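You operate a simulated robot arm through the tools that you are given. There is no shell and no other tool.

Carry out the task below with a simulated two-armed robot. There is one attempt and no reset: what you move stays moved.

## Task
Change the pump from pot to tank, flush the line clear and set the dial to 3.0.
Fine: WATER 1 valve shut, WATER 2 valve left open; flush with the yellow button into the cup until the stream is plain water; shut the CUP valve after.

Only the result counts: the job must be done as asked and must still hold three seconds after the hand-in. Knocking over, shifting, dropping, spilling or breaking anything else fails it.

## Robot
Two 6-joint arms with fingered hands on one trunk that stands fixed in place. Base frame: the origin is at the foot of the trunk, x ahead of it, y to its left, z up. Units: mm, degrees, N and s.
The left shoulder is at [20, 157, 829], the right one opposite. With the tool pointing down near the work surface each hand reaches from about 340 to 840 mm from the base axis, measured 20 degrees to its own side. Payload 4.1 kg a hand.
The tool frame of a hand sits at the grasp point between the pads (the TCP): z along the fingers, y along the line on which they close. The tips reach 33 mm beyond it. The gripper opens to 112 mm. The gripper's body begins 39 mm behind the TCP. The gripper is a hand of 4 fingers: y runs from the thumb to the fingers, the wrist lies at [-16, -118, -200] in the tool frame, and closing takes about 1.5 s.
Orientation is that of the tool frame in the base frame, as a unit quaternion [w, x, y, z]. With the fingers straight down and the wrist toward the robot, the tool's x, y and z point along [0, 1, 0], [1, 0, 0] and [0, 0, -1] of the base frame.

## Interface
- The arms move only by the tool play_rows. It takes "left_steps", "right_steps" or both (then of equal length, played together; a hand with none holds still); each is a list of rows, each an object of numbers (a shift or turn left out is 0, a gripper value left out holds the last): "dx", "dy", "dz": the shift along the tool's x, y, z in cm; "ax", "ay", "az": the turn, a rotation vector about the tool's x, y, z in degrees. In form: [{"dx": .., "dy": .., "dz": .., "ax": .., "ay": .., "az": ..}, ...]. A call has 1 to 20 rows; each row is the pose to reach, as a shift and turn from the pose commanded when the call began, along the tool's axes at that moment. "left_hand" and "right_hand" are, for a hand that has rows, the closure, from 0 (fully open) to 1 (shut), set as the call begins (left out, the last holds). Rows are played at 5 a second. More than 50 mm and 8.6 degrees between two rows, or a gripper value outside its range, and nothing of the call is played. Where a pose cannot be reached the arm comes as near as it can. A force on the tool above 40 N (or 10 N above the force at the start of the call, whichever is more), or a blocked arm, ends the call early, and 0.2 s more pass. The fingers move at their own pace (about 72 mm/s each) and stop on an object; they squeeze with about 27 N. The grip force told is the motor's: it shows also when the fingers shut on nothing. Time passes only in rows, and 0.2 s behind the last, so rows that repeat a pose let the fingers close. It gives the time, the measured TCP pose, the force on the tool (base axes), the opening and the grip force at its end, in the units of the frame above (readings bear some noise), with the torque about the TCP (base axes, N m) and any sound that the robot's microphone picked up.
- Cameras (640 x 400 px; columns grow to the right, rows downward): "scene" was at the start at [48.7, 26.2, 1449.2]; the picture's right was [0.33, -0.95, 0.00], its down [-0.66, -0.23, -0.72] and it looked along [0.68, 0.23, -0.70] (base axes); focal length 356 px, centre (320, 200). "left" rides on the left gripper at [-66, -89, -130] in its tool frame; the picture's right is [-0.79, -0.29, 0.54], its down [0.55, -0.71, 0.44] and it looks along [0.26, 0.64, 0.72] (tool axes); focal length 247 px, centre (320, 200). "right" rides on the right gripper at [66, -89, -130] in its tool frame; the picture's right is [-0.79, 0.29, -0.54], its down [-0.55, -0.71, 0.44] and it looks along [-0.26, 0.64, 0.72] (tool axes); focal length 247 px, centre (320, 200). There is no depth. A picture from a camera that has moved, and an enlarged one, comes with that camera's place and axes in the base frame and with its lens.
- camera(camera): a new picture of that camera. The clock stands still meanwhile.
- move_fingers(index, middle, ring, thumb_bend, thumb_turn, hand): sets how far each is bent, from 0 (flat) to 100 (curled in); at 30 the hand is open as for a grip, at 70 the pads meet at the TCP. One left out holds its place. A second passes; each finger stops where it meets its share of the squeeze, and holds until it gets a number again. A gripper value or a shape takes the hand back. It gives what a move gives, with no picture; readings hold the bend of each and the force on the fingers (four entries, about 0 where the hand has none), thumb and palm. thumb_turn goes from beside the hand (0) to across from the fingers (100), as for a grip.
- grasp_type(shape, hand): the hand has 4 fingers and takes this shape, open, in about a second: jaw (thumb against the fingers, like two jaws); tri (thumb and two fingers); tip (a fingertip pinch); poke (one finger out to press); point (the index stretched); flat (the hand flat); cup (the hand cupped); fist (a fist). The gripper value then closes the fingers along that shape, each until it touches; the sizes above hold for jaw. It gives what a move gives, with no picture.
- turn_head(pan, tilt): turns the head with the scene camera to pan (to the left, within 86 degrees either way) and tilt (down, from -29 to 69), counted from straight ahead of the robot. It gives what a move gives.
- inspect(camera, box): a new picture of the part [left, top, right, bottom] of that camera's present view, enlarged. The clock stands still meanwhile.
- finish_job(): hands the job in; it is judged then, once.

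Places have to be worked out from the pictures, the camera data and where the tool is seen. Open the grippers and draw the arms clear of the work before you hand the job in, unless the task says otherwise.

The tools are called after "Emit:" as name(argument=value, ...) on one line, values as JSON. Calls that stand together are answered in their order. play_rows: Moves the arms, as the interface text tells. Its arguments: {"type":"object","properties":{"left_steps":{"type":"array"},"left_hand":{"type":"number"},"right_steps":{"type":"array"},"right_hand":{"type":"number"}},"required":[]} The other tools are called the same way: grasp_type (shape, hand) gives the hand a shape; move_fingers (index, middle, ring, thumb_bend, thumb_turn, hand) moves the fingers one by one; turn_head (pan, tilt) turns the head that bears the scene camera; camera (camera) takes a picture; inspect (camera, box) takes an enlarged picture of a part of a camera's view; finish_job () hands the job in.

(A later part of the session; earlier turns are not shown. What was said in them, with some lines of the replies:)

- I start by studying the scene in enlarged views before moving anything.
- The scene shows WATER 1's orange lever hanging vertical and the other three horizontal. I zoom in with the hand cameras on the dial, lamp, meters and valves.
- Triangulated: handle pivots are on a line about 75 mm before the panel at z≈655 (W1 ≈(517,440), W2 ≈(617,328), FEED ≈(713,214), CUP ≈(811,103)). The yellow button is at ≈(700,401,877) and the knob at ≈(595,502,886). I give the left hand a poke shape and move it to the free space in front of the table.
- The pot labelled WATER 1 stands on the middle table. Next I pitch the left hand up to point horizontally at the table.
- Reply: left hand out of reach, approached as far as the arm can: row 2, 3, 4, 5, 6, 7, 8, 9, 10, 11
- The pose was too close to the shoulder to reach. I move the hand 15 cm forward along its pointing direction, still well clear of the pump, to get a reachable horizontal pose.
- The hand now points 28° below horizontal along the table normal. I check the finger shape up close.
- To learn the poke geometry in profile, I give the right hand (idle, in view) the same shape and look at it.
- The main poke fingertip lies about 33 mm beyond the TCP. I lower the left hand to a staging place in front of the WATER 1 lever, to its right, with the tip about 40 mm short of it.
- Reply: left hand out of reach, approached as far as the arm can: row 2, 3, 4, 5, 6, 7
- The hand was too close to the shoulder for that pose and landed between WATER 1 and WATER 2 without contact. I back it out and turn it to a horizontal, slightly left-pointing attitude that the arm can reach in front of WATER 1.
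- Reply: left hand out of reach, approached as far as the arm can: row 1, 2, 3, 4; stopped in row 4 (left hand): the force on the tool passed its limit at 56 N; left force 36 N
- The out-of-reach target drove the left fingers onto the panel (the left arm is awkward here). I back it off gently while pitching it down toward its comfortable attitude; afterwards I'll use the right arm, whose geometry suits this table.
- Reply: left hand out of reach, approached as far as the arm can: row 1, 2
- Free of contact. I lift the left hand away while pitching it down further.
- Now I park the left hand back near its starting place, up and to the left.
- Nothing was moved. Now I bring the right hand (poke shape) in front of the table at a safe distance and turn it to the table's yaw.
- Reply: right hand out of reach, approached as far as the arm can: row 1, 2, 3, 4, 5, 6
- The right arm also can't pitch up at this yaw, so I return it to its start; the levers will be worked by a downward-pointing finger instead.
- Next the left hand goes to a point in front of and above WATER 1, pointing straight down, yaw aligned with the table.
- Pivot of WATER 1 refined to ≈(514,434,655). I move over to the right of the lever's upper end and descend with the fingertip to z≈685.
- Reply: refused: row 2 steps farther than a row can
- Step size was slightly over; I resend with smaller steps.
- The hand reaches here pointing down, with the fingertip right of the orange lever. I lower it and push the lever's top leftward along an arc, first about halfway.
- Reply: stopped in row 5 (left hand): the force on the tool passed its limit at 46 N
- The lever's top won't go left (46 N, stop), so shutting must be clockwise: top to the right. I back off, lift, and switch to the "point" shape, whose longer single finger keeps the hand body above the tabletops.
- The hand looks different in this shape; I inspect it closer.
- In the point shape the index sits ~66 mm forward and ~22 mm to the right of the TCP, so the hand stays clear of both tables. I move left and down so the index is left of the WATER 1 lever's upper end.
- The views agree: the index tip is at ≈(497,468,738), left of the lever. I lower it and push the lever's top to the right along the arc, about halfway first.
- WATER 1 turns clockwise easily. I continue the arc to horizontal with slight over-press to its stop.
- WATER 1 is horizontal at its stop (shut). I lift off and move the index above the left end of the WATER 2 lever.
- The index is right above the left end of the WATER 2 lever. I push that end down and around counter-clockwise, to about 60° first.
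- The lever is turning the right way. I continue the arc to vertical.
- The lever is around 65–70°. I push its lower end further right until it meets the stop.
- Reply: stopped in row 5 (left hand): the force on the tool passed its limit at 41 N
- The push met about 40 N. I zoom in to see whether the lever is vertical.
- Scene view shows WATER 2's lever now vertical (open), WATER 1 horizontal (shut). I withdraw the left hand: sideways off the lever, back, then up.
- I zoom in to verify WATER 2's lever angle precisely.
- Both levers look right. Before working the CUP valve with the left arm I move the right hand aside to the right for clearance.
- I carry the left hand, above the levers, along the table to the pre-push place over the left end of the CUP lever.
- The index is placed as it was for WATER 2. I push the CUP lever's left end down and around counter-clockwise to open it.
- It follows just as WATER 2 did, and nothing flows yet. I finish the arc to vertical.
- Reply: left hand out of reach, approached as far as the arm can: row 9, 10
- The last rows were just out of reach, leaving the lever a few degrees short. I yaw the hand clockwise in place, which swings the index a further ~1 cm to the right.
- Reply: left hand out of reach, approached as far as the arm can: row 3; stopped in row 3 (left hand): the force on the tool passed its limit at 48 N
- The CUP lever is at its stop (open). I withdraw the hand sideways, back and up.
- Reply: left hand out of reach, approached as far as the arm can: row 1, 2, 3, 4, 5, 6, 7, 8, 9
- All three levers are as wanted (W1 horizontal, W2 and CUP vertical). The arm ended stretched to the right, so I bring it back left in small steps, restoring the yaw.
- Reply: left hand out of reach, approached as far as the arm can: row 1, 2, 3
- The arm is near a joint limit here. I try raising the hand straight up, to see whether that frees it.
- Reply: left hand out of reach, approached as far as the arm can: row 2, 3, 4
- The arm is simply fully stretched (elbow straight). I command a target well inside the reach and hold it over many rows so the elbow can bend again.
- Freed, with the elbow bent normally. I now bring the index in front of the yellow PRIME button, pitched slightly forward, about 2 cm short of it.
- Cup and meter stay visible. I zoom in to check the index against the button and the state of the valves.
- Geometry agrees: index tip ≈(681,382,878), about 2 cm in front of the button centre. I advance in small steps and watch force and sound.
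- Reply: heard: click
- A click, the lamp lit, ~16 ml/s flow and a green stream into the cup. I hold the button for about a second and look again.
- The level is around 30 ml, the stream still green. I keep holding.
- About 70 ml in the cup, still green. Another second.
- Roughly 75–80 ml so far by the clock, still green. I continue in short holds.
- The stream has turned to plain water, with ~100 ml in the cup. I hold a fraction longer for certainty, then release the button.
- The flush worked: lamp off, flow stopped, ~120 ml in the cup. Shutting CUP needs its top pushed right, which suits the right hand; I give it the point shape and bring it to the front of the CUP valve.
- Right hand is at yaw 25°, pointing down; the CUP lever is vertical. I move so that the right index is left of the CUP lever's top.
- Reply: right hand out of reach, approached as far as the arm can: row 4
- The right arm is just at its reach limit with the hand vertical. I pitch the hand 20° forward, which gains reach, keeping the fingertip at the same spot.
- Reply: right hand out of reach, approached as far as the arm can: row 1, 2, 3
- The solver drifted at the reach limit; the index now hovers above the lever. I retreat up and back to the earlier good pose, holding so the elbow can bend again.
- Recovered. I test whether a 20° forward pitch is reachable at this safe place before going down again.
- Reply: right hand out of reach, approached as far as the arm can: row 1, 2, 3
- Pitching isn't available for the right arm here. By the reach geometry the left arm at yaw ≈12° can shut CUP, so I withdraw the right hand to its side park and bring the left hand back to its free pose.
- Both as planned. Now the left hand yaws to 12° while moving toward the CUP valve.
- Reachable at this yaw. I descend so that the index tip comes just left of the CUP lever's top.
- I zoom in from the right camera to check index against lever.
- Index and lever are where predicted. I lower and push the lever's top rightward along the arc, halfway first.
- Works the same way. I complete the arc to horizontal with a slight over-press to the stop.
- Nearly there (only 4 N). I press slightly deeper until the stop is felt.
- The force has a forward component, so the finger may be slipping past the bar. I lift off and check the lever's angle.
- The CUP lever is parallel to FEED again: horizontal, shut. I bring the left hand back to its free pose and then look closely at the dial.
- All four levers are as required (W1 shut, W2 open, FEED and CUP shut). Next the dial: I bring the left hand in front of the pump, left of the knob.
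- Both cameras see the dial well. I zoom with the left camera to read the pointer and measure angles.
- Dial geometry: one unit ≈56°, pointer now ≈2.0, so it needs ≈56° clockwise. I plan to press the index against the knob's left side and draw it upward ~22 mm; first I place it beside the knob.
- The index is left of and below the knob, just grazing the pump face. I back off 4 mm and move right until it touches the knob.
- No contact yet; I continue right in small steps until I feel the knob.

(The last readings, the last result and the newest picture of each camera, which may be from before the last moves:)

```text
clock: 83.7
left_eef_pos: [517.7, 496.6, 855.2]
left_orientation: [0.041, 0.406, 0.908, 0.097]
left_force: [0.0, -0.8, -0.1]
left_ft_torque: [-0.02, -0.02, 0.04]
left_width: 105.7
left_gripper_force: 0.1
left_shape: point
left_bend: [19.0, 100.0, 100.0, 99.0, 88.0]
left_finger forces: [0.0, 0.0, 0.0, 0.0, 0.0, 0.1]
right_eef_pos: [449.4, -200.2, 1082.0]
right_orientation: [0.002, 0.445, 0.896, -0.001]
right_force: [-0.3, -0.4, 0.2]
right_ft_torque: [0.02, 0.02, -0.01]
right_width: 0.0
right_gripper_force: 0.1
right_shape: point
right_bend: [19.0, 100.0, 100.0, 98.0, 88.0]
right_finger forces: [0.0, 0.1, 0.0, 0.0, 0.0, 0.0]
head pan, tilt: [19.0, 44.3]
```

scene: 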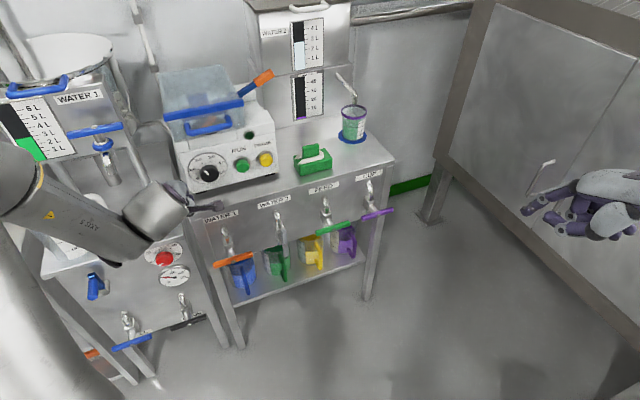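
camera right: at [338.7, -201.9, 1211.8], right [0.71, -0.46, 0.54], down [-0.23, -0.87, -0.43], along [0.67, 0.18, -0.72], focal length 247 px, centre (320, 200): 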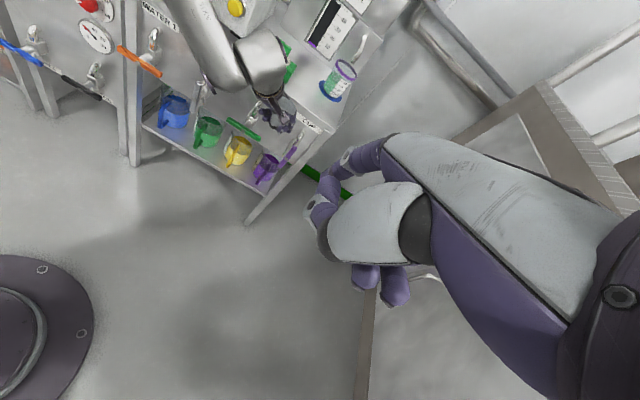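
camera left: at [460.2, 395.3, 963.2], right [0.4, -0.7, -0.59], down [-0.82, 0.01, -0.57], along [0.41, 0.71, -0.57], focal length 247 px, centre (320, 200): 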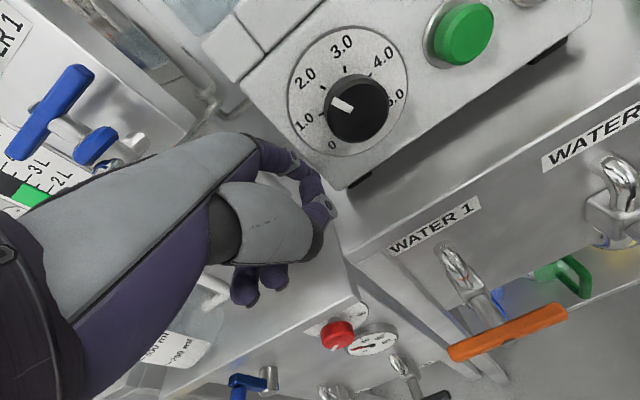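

Emit:
play_rows(left_steps=[{"dx": -0.3}, {"dx": -0.6}])

Emit:
inspect(camera="left", box=[240, 20, 420, 220])

```text
clock: 84.3
left_eef_pos: [520.0, 492.4, 855.5]
left_orientation: [0.041, 0.406, 0.908, 0.096]
left_force: [-1.9, 1.5, -0.7]
left_ft_torque: [-0.05, -0.06, 0.08]
left_width: 105.8
left_gripper_force: 0.0
left_shape: point
left_bend: [20.0, 100.0, 100.0, 99.0, 88.0]
left_finger forces: [2.4, 0.0, 0.1, 0.0, 0.0, 0.0]
right_eef_pos: [449.6, -200.4, 1081.7]
right_orientation: [0.002, 0.445, 0.896, 0.0]
right_force: [0.3, 0.1, 0.7]
right_ft_torque: [-0.02, -0.03, 0.0]
right_width: 0.1
right_gripper_force: 0.0
right_shape: point
right_bend: [19.0, 100.0, 100.0, 98.0, 88.0]
right_finger forces: [0.0, 0.0, 0.0, 0.0, 0.0, 0.0]
head pan, tilt: [19.0, 44.3]
```

```text
2.00 times, centred on (330, 120) of left
camera zoom: at [480.0, 367.9, 963.9], right [0.4, -0.7, -0.59], down [-0.82, 0.01, -0.57], along [0.41, 0.71, -0.57], focal length 494 px, centre (300, 360)
```

zoom: 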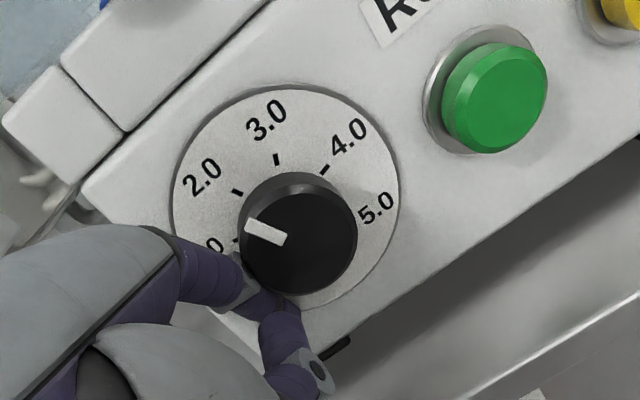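

Contact at the knob's left side (2.4 N). I add a little pressure and draw upward 10 mm, then look at the pointer.

Emit:
play_rows(left_steps=[{"dx": -0.4}, {"dx": -0.5, "dy": 0.05, "dz": -0.25}, {"dx": -0.5, "dy": 0.1, "dz": -0.5}, {"dx": -0.5, "dy": 0.16, "dz": -0.75}, {"dx": -0.5, "dy": 0.21, "dz": -0.98}])

Emit:
inspect(camera="left", box=[240, 20, 420, 220])

Emit:
inspect(camera="scene", box=[180, 140, 240, 200])

```text
clock: 85.5
left_eef_pos: [524.0, 492.0, 866.2]
left_orientation: [0.042, 0.403, 0.909, 0.096]
left_force: [-13.0, 17.4, -1.2]
left_ft_torque: [-0.34, -0.15, 1.25]
left_width: 105.5
left_gripper_force: 0.0
left_shape: point
left_bend: [20.0, 100.0, 100.0, 99.0, 88.0]
left_finger forces: [20.8, 0.0, 0.0, 0.0, 0.0, 0.0]
right_eef_pos: [449.0, -199.3, 1082.5]
right_orientation: [0.002, 0.445, 0.895, -0.002]
right_force: [0.1, 0.0, 0.6]
right_ft_torque: [-0.02, -0.01, 0.02]
right_width: 0.2
right_gripper_force: 0.0
right_shape: point
right_bend: [19.0, 100.0, 100.0, 98.0, 88.0]
right_finger forces: [0.0, 0.1, 0.1, 0.0, 0.0, 0.0]
head pan, tilt: [19.0, 44.3]
```

```text
2.00 times, centred on (330, 120) of left
camera zoom: at [482.9, 365.2, 973.7], right [0.41, -0.7, -0.59], down [-0.82, 0.01, -0.57], along [0.4, 0.71, -0.57], focal length 494 px, centre (300, 360)
```

zoom: 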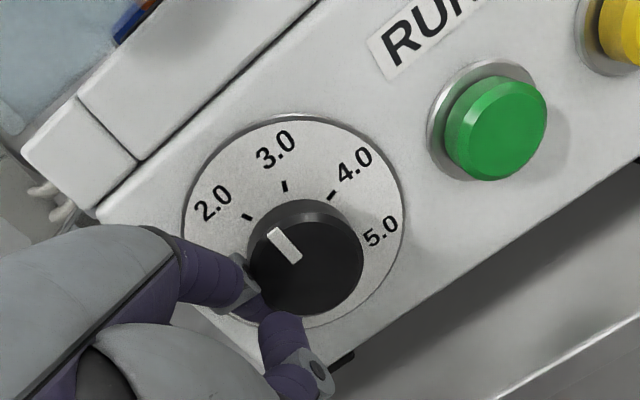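

```text
6.67 times, centred on (210, 170) of scene
camera zoom: at [48.3, 26.8, 1449.2], right [0.33, -0.95, 0.0], down [-0.66, -0.23, -0.72], along [0.68, 0.23, -0.7], focal length 2370 px, centre (1053, 400)
```

zoom: 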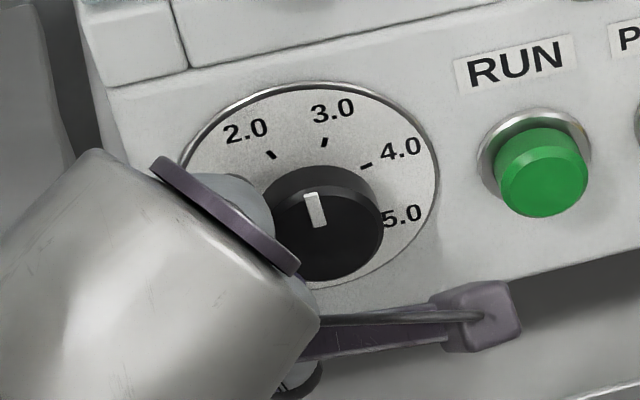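

The knob turns without slip: pointer now ≈2.45. I draw up another 9 mm and check again.

Emit:
play_rows(left_steps=[{"dy": 0.06, "dz": -0.29}, {"dy": 0.12, "dz": -0.59}, {"dy": 0.19, "dz": -0.88}])

Emit:
inspect(camera="left", box=[260, 40, 400, 200])

Emit:
inspect(camera="scene", box=[180, 140, 240, 200])

```text
clock: 86.3
left_eef_pos: [523.3, 490.0, 874.0]
left_orientation: [0.041, 0.405, 0.908, 0.098]
left_force: [-14.5, 16.2, -0.6]
left_ft_torque: [-0.17, -0.09, 1.43]
left_width: 105.7
left_gripper_force: 0.0
left_shape: point
left_bend: [20.0, 100.0, 100.0, 99.0, 88.0]
left_finger forces: [23.0, 0.0, 0.0, 0.0, 0.1, 0.0]
right_eef_pos: [450.5, -199.7, 1083.1]
right_orientation: [0.002, 0.444, 0.896, -0.002]
right_force: [0.2, -0.1, 0.7]
right_ft_torque: [0.0, -0.01, 0.0]
right_width: 0.1
right_gripper_force: 0.2
right_shape: point
right_bend: [19.0, 100.0, 100.0, 98.0, 88.0]
right_finger forces: [0.0, 0.0, 0.0, 0.1, 0.0, 0.0]
head pan, tilt: [19.0, 44.3]
```

```text
2.50 times, centred on (330, 120) of left
camera zoom: at [483.1, 365.0, 982.7], right [0.41, -0.7, -0.59], down [-0.82, 0.01, -0.57], along [0.4, 0.71, -0.57], focal length 617 px, centre (295, 400)
```

zoom: 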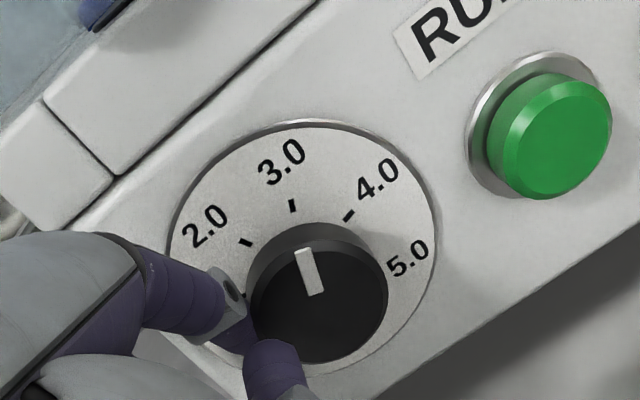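

```text
6.67 times, centred on (210, 170) of scene
camera zoom: at [48.3, 26.8, 1449.2], right [0.33, -0.95, 0.0], down [-0.66, -0.23, -0.72], along [0.68, 0.23, -0.7], focal length 2370 px, centre (1053, 400)
```

zoom: 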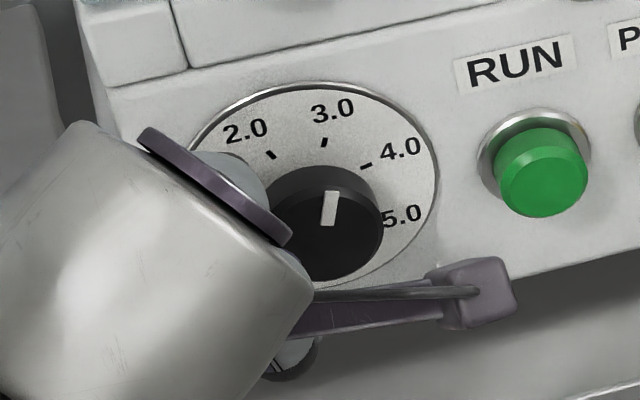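

Pointer ≈2.8 now. I draw up about 3 mm more, then release sideways and inspect in detail.

Emit:
play_rows(left_steps=[{"dy": 0.03, "dz": -0.16}, {"dy": 0.07, "dz": -0.33}, {"dy": 0.07, "dz": -0.33}])

Emit:
inspect(camera="left", box=[290, 90, 360, 170])

Emit:
inspect(camera="scene", box=[195, 150, 225, 185])

```text
clock: 87.1
left_eef_pos: [523.7, 489.9, 878.9]
left_orientation: [0.042, 0.405, 0.908, 0.097]
left_force: [-13.8, 14.2, 2.7]
left_ft_torque: [-0.03, -0.33, 1.26]
left_width: 105.4
left_gripper_force: 0.1
left_shape: point
left_bend: [20.0, 100.0, 100.0, 99.0, 88.0]
left_finger forces: [20.1, 0.0, 0.0, 0.0, 0.0, 0.0]
right_eef_pos: [449.6, -199.7, 1083.3]
right_orientation: [0.002, 0.445, 0.896, -0.001]
right_force: [-0.1, 0.5, 0.6]
right_ft_torque: [0.0, 0.0, -0.02]
right_width: 0.0
right_gripper_force: 0.0
right_shape: point
right_bend: [19.0, 100.0, 100.0, 98.0, 88.0]
right_finger forces: [0.1, 0.0, 0.0, 0.1, 0.0, 0.1]
head pan, tilt: [19.0, 44.3]
```

```text
5.00 times, centred on (325, 130) of left
camera zoom: at [483.1, 364.2, 986.6], right [0.4, -0.7, -0.59], down [-0.82, 0.01, -0.57], along [0.41, 0.71, -0.57], focal length 1235 px, centre (295, 550)
```

zoom: 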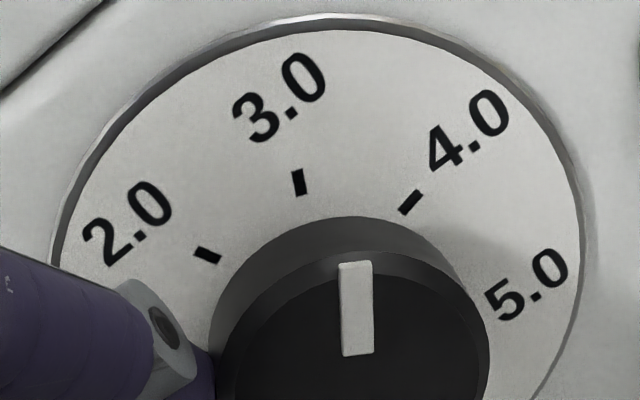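

```text
11.43 times, centred on (210, 168) of scene
camera zoom: at [48.2, 26.6, 1449.2], right [0.33, -0.95, 0.0], down [-0.66, -0.23, -0.72], along [0.68, 0.23, -0.7], focal length 4063 px, centre (1577, 571)
```

zoom: 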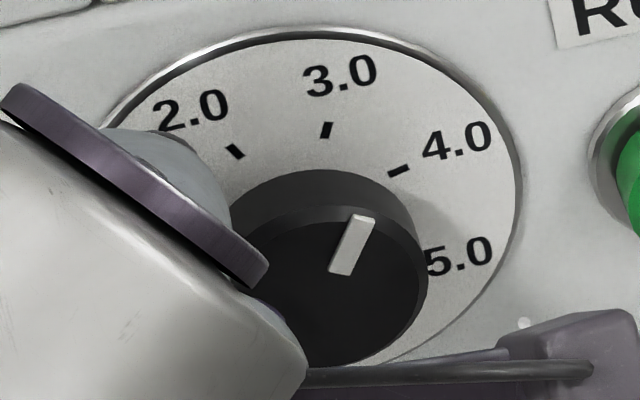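

Very close: by line comparison the pointer reads ≈3.06. I zoom further to measure before correcting.

Emit:
inspect(camera="scene", box=[205, 158, 219, 178])

Emit:
inspect(camera="left", box=[312, 118, 346, 166])

```text
16.00 times, centred on (212, 168) of scene
camera zoom: at [48.2, 26.6, 1449.2], right [0.33, -0.95, 0.0], down [-0.66, -0.23, -0.72], along [0.68, 0.23, -0.7], focal length 5688 px, centre (2048, 712)
```

zoom: 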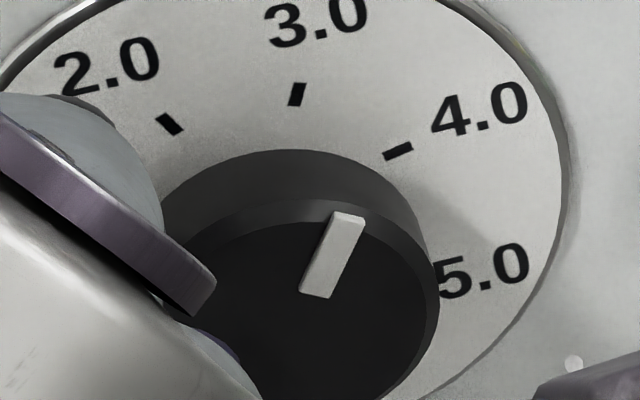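

```text
8.33 times, centred on (329, 142) of left
camera zoom: at [483.1, 364.2, 986.6], right [0.4, -0.7, -0.59], down [-0.82, 0.01, -0.57], along [0.41, 0.71, -0.57], focal length 2058 px, centre (245, 683)
```

zoom: 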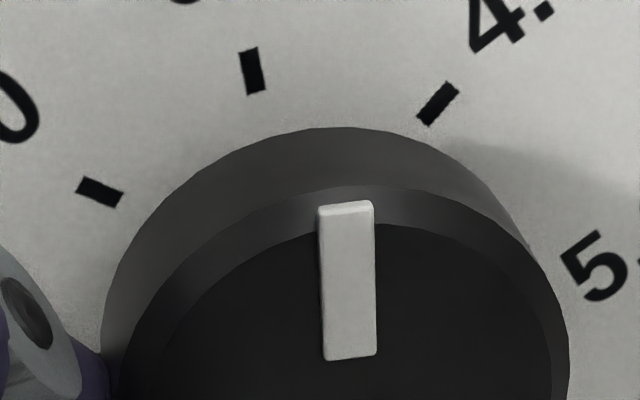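

Measured carefully, the 3.0 mark is at ≈27° and the pointer at ≈33° (≈3.1). I turn it back slightly by drawing the finger down 2 mm.

Emit:
play_rows(left_steps=[{"dy": -0.02, "dz": 0.1}, {"dy": -0.04, "dz": 0.2}, {"dy": -0.04, "dz": 0.2}])

Emit:
inspect(camera="scene", box=[205, 158, 219, 178])

Emit:
inspect(camera="left", box=[312, 118, 346, 166])

```text
clock: 87.9
left_eef_pos: [523.4, 489.1, 875.4]
left_orientation: [0.042, 0.405, 0.908, 0.097]
left_force: [-10.9, 13.0, 3.4]
left_ft_torque: [-0.08, -0.32, 1.13]
left_width: 105.5
left_gripper_force: 0.1
left_shape: point
left_bend: [19.0, 100.0, 100.0, 99.0, 88.0]
left_finger forces: [18.0, 0.0, 0.0, 0.1, 0.1, 0.1]
right_eef_pos: [448.7, -199.9, 1083.2]
right_orientation: [0.002, 0.444, 0.896, -0.001]
right_force: [0.3, -0.6, 0.6]
right_ft_torque: [0.02, -0.02, -0.03]
right_width: 0.0
right_gripper_force: 0.1
right_shape: point
right_bend: [19.0, 100.0, 100.0, 98.0, 88.0]
right_finger forces: [0.0, 0.0, 0.0, 0.0, 0.0, 0.0]
head pan, tilt: [19.0, 44.3]
```

```text
16.00 times, centred on (212, 168) of scene
camera zoom: at [48.3, 26.5, 1449.2], right [0.33, -0.95, 0.0], down [-0.66, -0.23, -0.72], along [0.68, 0.23, -0.7], focal length 5688 px, centre (2048, 712)
```

zoom: 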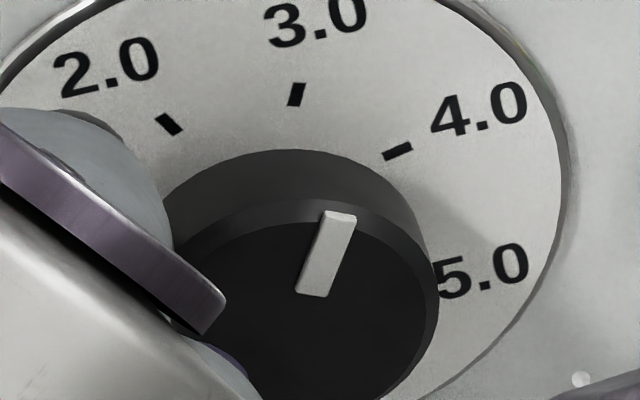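

```text
8.33 times, centred on (329, 142) of left
camera zoom: at [483.2, 363.7, 984.2], right [0.4, -0.7, -0.59], down [-0.82, 0.01, -0.57], along [0.41, 0.71, -0.57], focal length 2058 px, centre (245, 683)
```

zoom: 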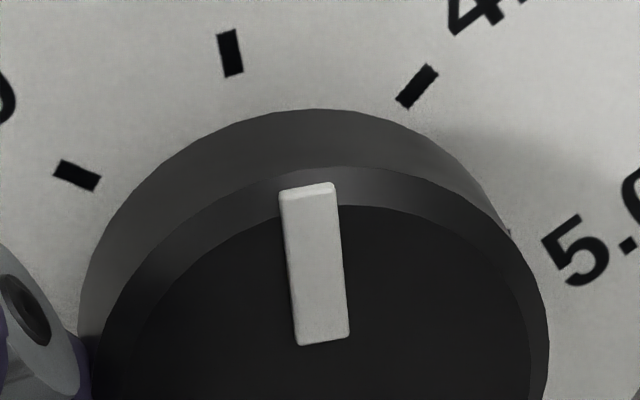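

Now ≈3.05. One more millimetre down.

Emit:
play_rows(left_steps=[{"dy": -0.01, "dz": 0.06}, {"dy": -0.025, "dz": 0.12}, {"dy": -0.025, "dz": 0.12}])

Emit:
inspect(camera="scene", box=[205, 158, 219, 178])

Emit:
inspect(camera="left", box=[312, 118, 346, 166])

```text
clock: 88.7
left_eef_pos: [523.0, 489.6, 874.1]
left_orientation: [0.042, 0.405, 0.908, 0.096]
left_force: [-10.6, 10.9, 1.6]
left_ft_torque: [-0.09, -0.25, 1.02]
left_width: 105.8
left_gripper_force: 0.0
left_shape: point
left_bend: [20.0, 100.0, 100.0, 99.0, 88.0]
left_finger forces: [15.9, 0.1, 0.1, 0.1, 0.0, 0.0]
right_eef_pos: [449.5, -200.7, 1082.6]
right_orientation: [0.002, 0.445, 0.896, -0.001]
right_force: [-0.3, 0.4, -0.8]
right_ft_torque: [0.0, -0.01, -0.01]
right_width: 0.1
right_gripper_force: 0.0
right_shape: point
right_bend: [19.0, 100.0, 100.0, 98.0, 88.0]
right_finger forces: [0.0, 0.0, 0.1, 0.0, 0.0, 0.0]
head pan, tilt: [19.0, 44.3]
```

```text
16.00 times, centred on (212, 168) of scene
camera zoom: at [48.3, 26.5, 1449.2], right [0.33, -0.95, 0.0], down [-0.66, -0.23, -0.72], along [0.68, 0.23, -0.7], focal length 5688 px, centre (2048, 712)
```

zoom: 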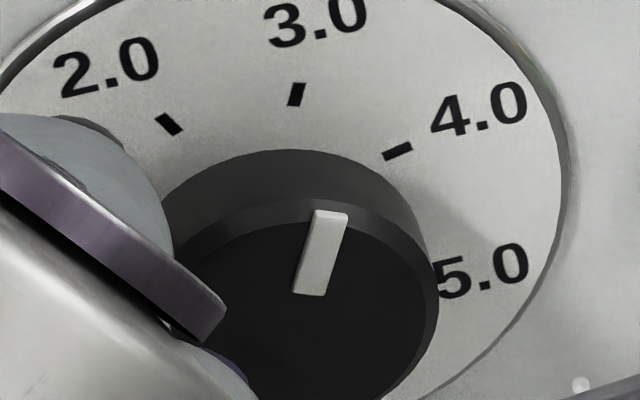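

```text
8.33 times, centred on (329, 142) of left
camera zoom: at [483.3, 364.1, 983.0], right [0.4, -0.7, -0.59], down [-0.82, 0.01, -0.57], along [0.41, 0.71, -0.57], focal length 2058 px, centre (245, 683)
```

zoom: 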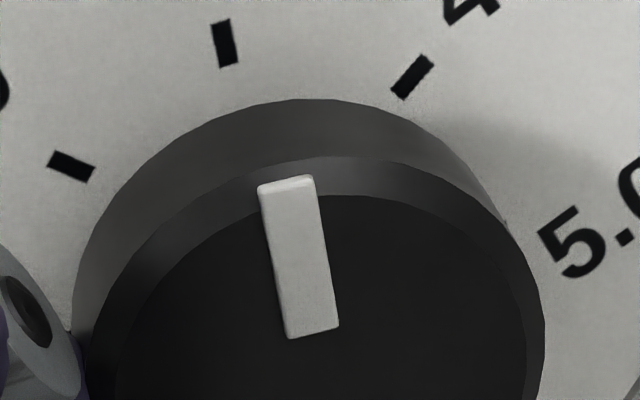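

Now the pointer is parallel to the 3.0 mark within about a degree (≈2.98). I release the finger straight sideways and re-check.

Emit:
play_rows(left_steps=[{"dx": 0.6}, {"dx": 1.5}, {"dx": 3}, {"dx": 3.5, "dy": -3}, {"dx": 4, "dy": -7}])

Emit:
inspect(camera="scene", box=[205, 158, 219, 178])

Emit:
inspect(camera="scene", box=[180, 140, 240, 200])

Emit:
camera(camera="left")

```text
clock: 89.9
left_eef_pos: [445.6, 472.4, 860.6]
left_orientation: [0.042, 0.405, 0.908, 0.097]
left_force: [0.1, -0.1, -0.3]
left_ft_torque: [0.04, 0.01, 0.0]
left_width: 0.0
left_gripper_force: 0.1
left_shape: point
left_bend: [19.0, 100.0, 100.0, 99.0, 88.0]
left_finger forces: [0.0, 0.0, 0.1, 0.0, 0.1, 0.0]
right_eef_pos: [449.8, -199.3, 1082.6]
right_orientation: [0.002, 0.445, 0.895, -0.001]
right_force: [0.7, 0.2, -0.8]
right_ft_torque: [0.03, -0.01, 0.0]
right_width: 0.0
right_gripper_force: 0.1
right_shape: point
right_bend: [19.0, 100.0, 100.0, 98.0, 88.0]
right_finger forces: [0.1, 0.0, 0.1, 0.0, 0.0, 0.0]
head pan, tilt: [19.0, 44.3]
```

```text
16.00 times, centred on (212, 168) of scene
camera zoom: at [48.9, 26.3, 1449.1], right [0.33, -0.95, 0.0], down [-0.66, -0.23, -0.72], along [0.68, 0.23, -0.7], focal length 5688 px, centre (2048, 712)
```

zoom: 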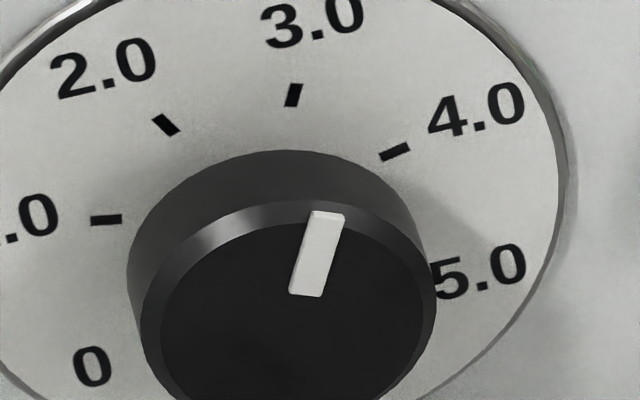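

```text
6.67 times, centred on (210, 170) of scene
camera zoom: at [48.9, 26.3, 1449.1], right [0.33, -0.95, 0.0], down [-0.66, -0.23, -0.72], along [0.68, 0.23, -0.7], focal length 2370 px, centre (1053, 400)
```

zoom: 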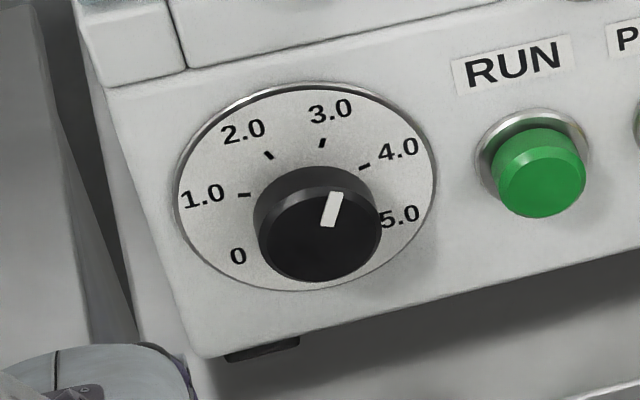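

```text
taken
camera left: at [405.4, 347.2, 969.3], right [0.4, -0.7, -0.59], down [-0.82, 0.01, -0.57], along [0.41, 0.71, -0.57], focal length 247 px, centre (320, 200)
```

left: 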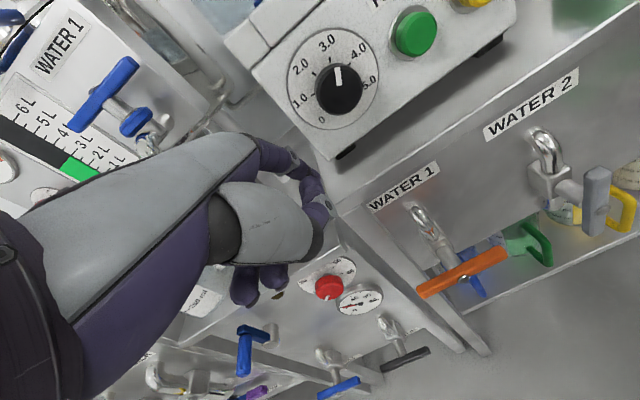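

The pointer held on release. I do one more precise check from the left camera with all marks in view.

Emit:
inspect(camera="left", box=[285, 25, 385, 125])

Emit:
inspect(camera="left", box=[310, 45, 360, 100])

```text
4.00 times, centred on (335, 75) of left
camera zoom: at [405.4, 347.2, 969.3], right [0.4, -0.7, -0.59], down [-0.82, 0.01, -0.57], along [0.41, 0.71, -0.57], focal length 988 px, centre (260, 700)
```

zoom: 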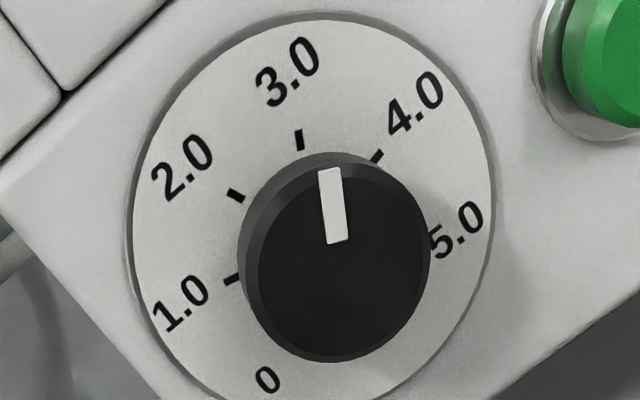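

```text
7.27 times, centred on (335, 72) of left
camera zoom: at [405.4, 347.2, 969.3], right [0.4, -0.7, -0.59], down [-0.82, 0.01, -0.57], along [0.41, 0.71, -0.57], focal length 1796 px, centre (211, 1127)
```

zoom: 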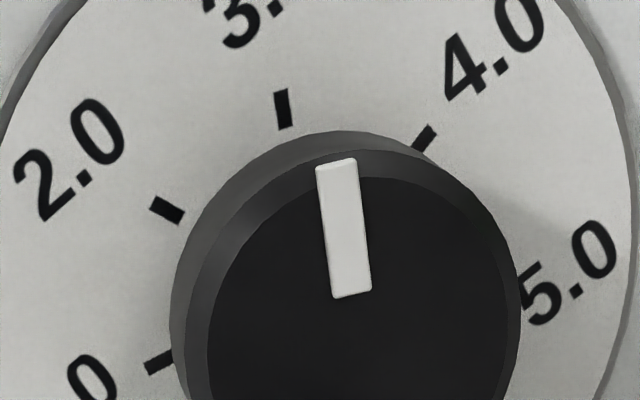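

The dial reads 3.0 within measuring error. I now draw the left hand up and clear to its starting place and open both hands.

Emit:
play_rows(left_steps=[{"dx": 0.8, "dy": -1.5, "dz": -3}, {"dx": 1.6, "dy": -2, "dz": -7}, {"dx": 2.4, "dy": -1.5, "dz": -11, "ax": 2, "az": 3}, {"dx": 3.3, "dy": -1, "dz": -15, "ax": 4, "az": 6}, {"dx": 4.2, "dy": -0.5, "dz": -19, "ax": 7, "az": 9}, {"dx": 5, "dy": 0.3, "dz": -23, "ax": 10, "az": 12}, {"dx": 5.8, "dy": 1, "dz": -26.8, "ax": 12, "az": 15}])

Emit:
grasp_type(hand="left", shape="jaw")

Emit:
grasp_type(hand="right", shape="jaw")

Emit:
camera(camera="scene")

Emit:
inspect(camera="scene", box=[160, 60, 400, 210])

Emit:
inspect(camera="scene", box=[190, 160, 410, 300])

Emit:
inspect(camera="scene", box=[230, 0, 400, 150])

```text
clock: 91.5
left_eef_pos: [375.4, 484.4, 1125.0]
left_orientation: [-0.013, 0.523, 0.852, 0.005]
left_force: [-0.1, 0.4, 0.1]
left_ft_torque: [0.0, 0.03, 0.01]
left_width: 0.0
left_gripper_force: 0.0
left_shape: point
left_bend: [19.0, 100.0, 100.0, 99.0, 88.0]
left_finger forces: [0.0, 0.0, 0.1, 0.1, 0.0, 0.1]
right_eef_pos: [450.4, -200.5, 1080.9]
right_orientation: [0.002, 0.445, 0.896, -0.001]
right_force: [0.7, 0.5, -0.2]
right_ft_torque: [-0.01, -0.01, 0.0]
right_width: 0.1
right_gripper_force: 0.0
right_shape: point
right_bend: [19.0, 100.0, 100.0, 98.0, 88.0]
right_finger forces: [0.0, 0.0, 0.0, 0.0, 0.0, 0.0]
head pan, tilt: [19.0, 44.3]
```

```text
clock: 92.4
left_eef_pos: [374.4, 484.6, 1123.6]
left_orientation: [-0.014, 0.523, 0.852, 0.005]
left_force: [0.3, -0.6, -0.1]
left_ft_torque: [-0.01, 0.0, -0.02]
left_width: 111.7
left_gripper_force: 0.0
left_shape: jaw
left_bend: [30.0, 30.0, 30.0, 30.0, 97.0]
left_finger forces: [0.0, 0.0, 0.0, 0.1, 0.1, 0.0]
right_eef_pos: [450.2, -199.9, 1082.6]
right_orientation: [0.002, 0.445, 0.896, 0.0]
right_force: [0.4, -0.9, 0.1]
right_ft_torque: [-0.03, 0.0, 0.01]
right_width: 0.0
right_gripper_force: 0.1
right_shape: point
right_bend: [19.0, 100.0, 100.0, 98.0, 88.0]
right_finger forces: [0.0, 0.1, 0.0, 0.0, 0.0, 0.1]
head pan, tilt: [19.0, 44.3]
```

```text
clock: 93.3
left_eef_pos: [374.5, 485.0, 1122.7]
left_orientation: [-0.014, 0.523, 0.852, 0.005]
left_force: [-0.7, 0.2, 0.2]
left_ft_torque: [0.0, 0.0, 0.0]
left_width: 111.6
left_gripper_force: 0.1
left_shape: jaw
left_bend: [30.0, 30.0, 30.0, 30.0, 97.0]
left_finger forces: [0.1, 0.0, 0.0, 0.0, 0.1, 0.1]
right_eef_pos: [450.0, -199.9, 1082.1]
right_orientation: [0.001, 0.445, 0.896, -0.001]
right_force: [-0.1, 0.3, -0.4]
right_ft_torque: [-0.01, -0.04, 0.05]
right_width: 111.9
right_gripper_force: 0.0
right_shape: jaw
right_bend: [30.0, 30.0, 30.0, 30.0, 97.0]
right_finger forces: [0.0, 0.0, 0.0, 0.0, 0.1, 0.0]
head pan, tilt: [19.0, 44.3]
```

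```text
taken
```

scene: 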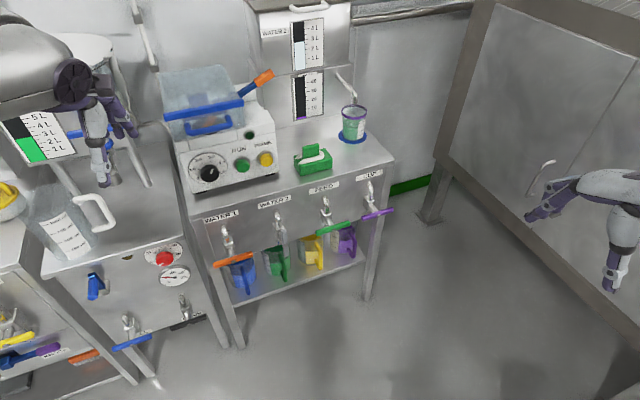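

```text
2.67 times, centred on (280, 135) of scene
camera zoom: at [48.7, 26.2, 1449.2], right [0.33, -0.95, 0.0], down [-0.66, -0.23, -0.72], along [0.68, 0.23, -0.7], focal length 948 px, centre (427, 373)
```

zoom: 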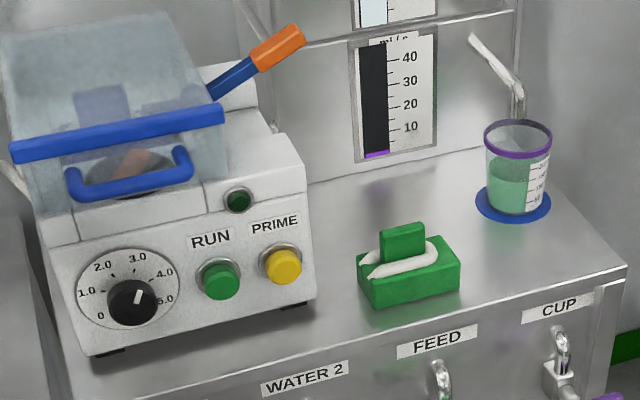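

```text
2.86 times, centred on (300, 230) of scene
camera zoom: at [48.7, 26.2, 1449.2], right [0.33, -0.95, 0.0], down [-0.66, -0.23, -0.72], along [0.68, 0.23, -0.7], focal length 1016 px, centre (377, 114)
```

zoom: 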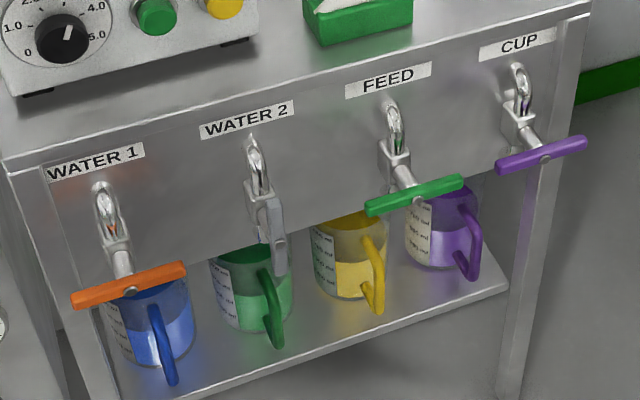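

```text
2.67 times, centred on (315, 75) of scene
camera zoom: at [48.7, 26.2, 1449.2], right [0.33, -0.95, 0.0], down [-0.66, -0.23, -0.72], along [0.68, 0.23, -0.7], focal length 948 px, centre (333, 533)
```

zoom: 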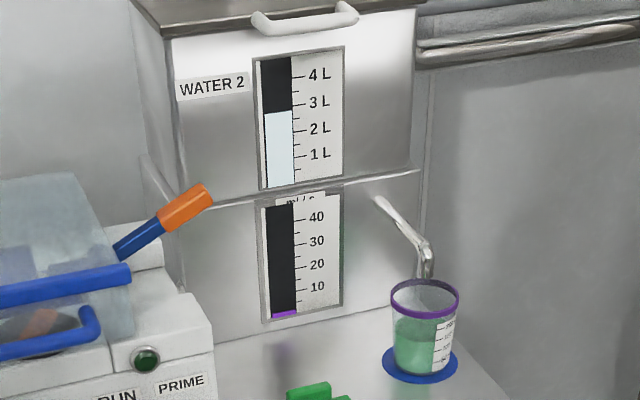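

Final check: WATER 1, FEED and CUP levers are horizontal (shut) and WATER 2 is vertical (open). The line is flushed, the flow is zero, the dial is at 3.0, nothing is displaced, and both hands are open and clear. I hand in the job.

Emit:
finish_job()

```text
The job is handed in.
```

The pump now draws from the tank, the line is flushed, and the dial reads 3.0. I have handed the job in; no verdict has come back yet.

- **Valves:** The WATER 1 lever is turned to shut and WATER 2 is left open. CUP was opened for the flush and shut again after it. FEED was not touched and stays shut.
- **Flush:** I held the yellow button for about six seconds at roughly 17 ml/s. The stream ran green, then turned to plain water, and I let go about a second later. The cup holds roughly 120 ml, nothing spilled, and the flow meter was back to zero.
- **Dial:** It was at about 2.0. From the close-up pictures I put it at 3.0, give or take about 0.05.
- **Unplanned contact:** Early on the left fingers pressed against the front panel near WATER 2 (56 N at the peak). I backed them off and saw nothing moved or damaged.

Both hands are open and clear of the table.
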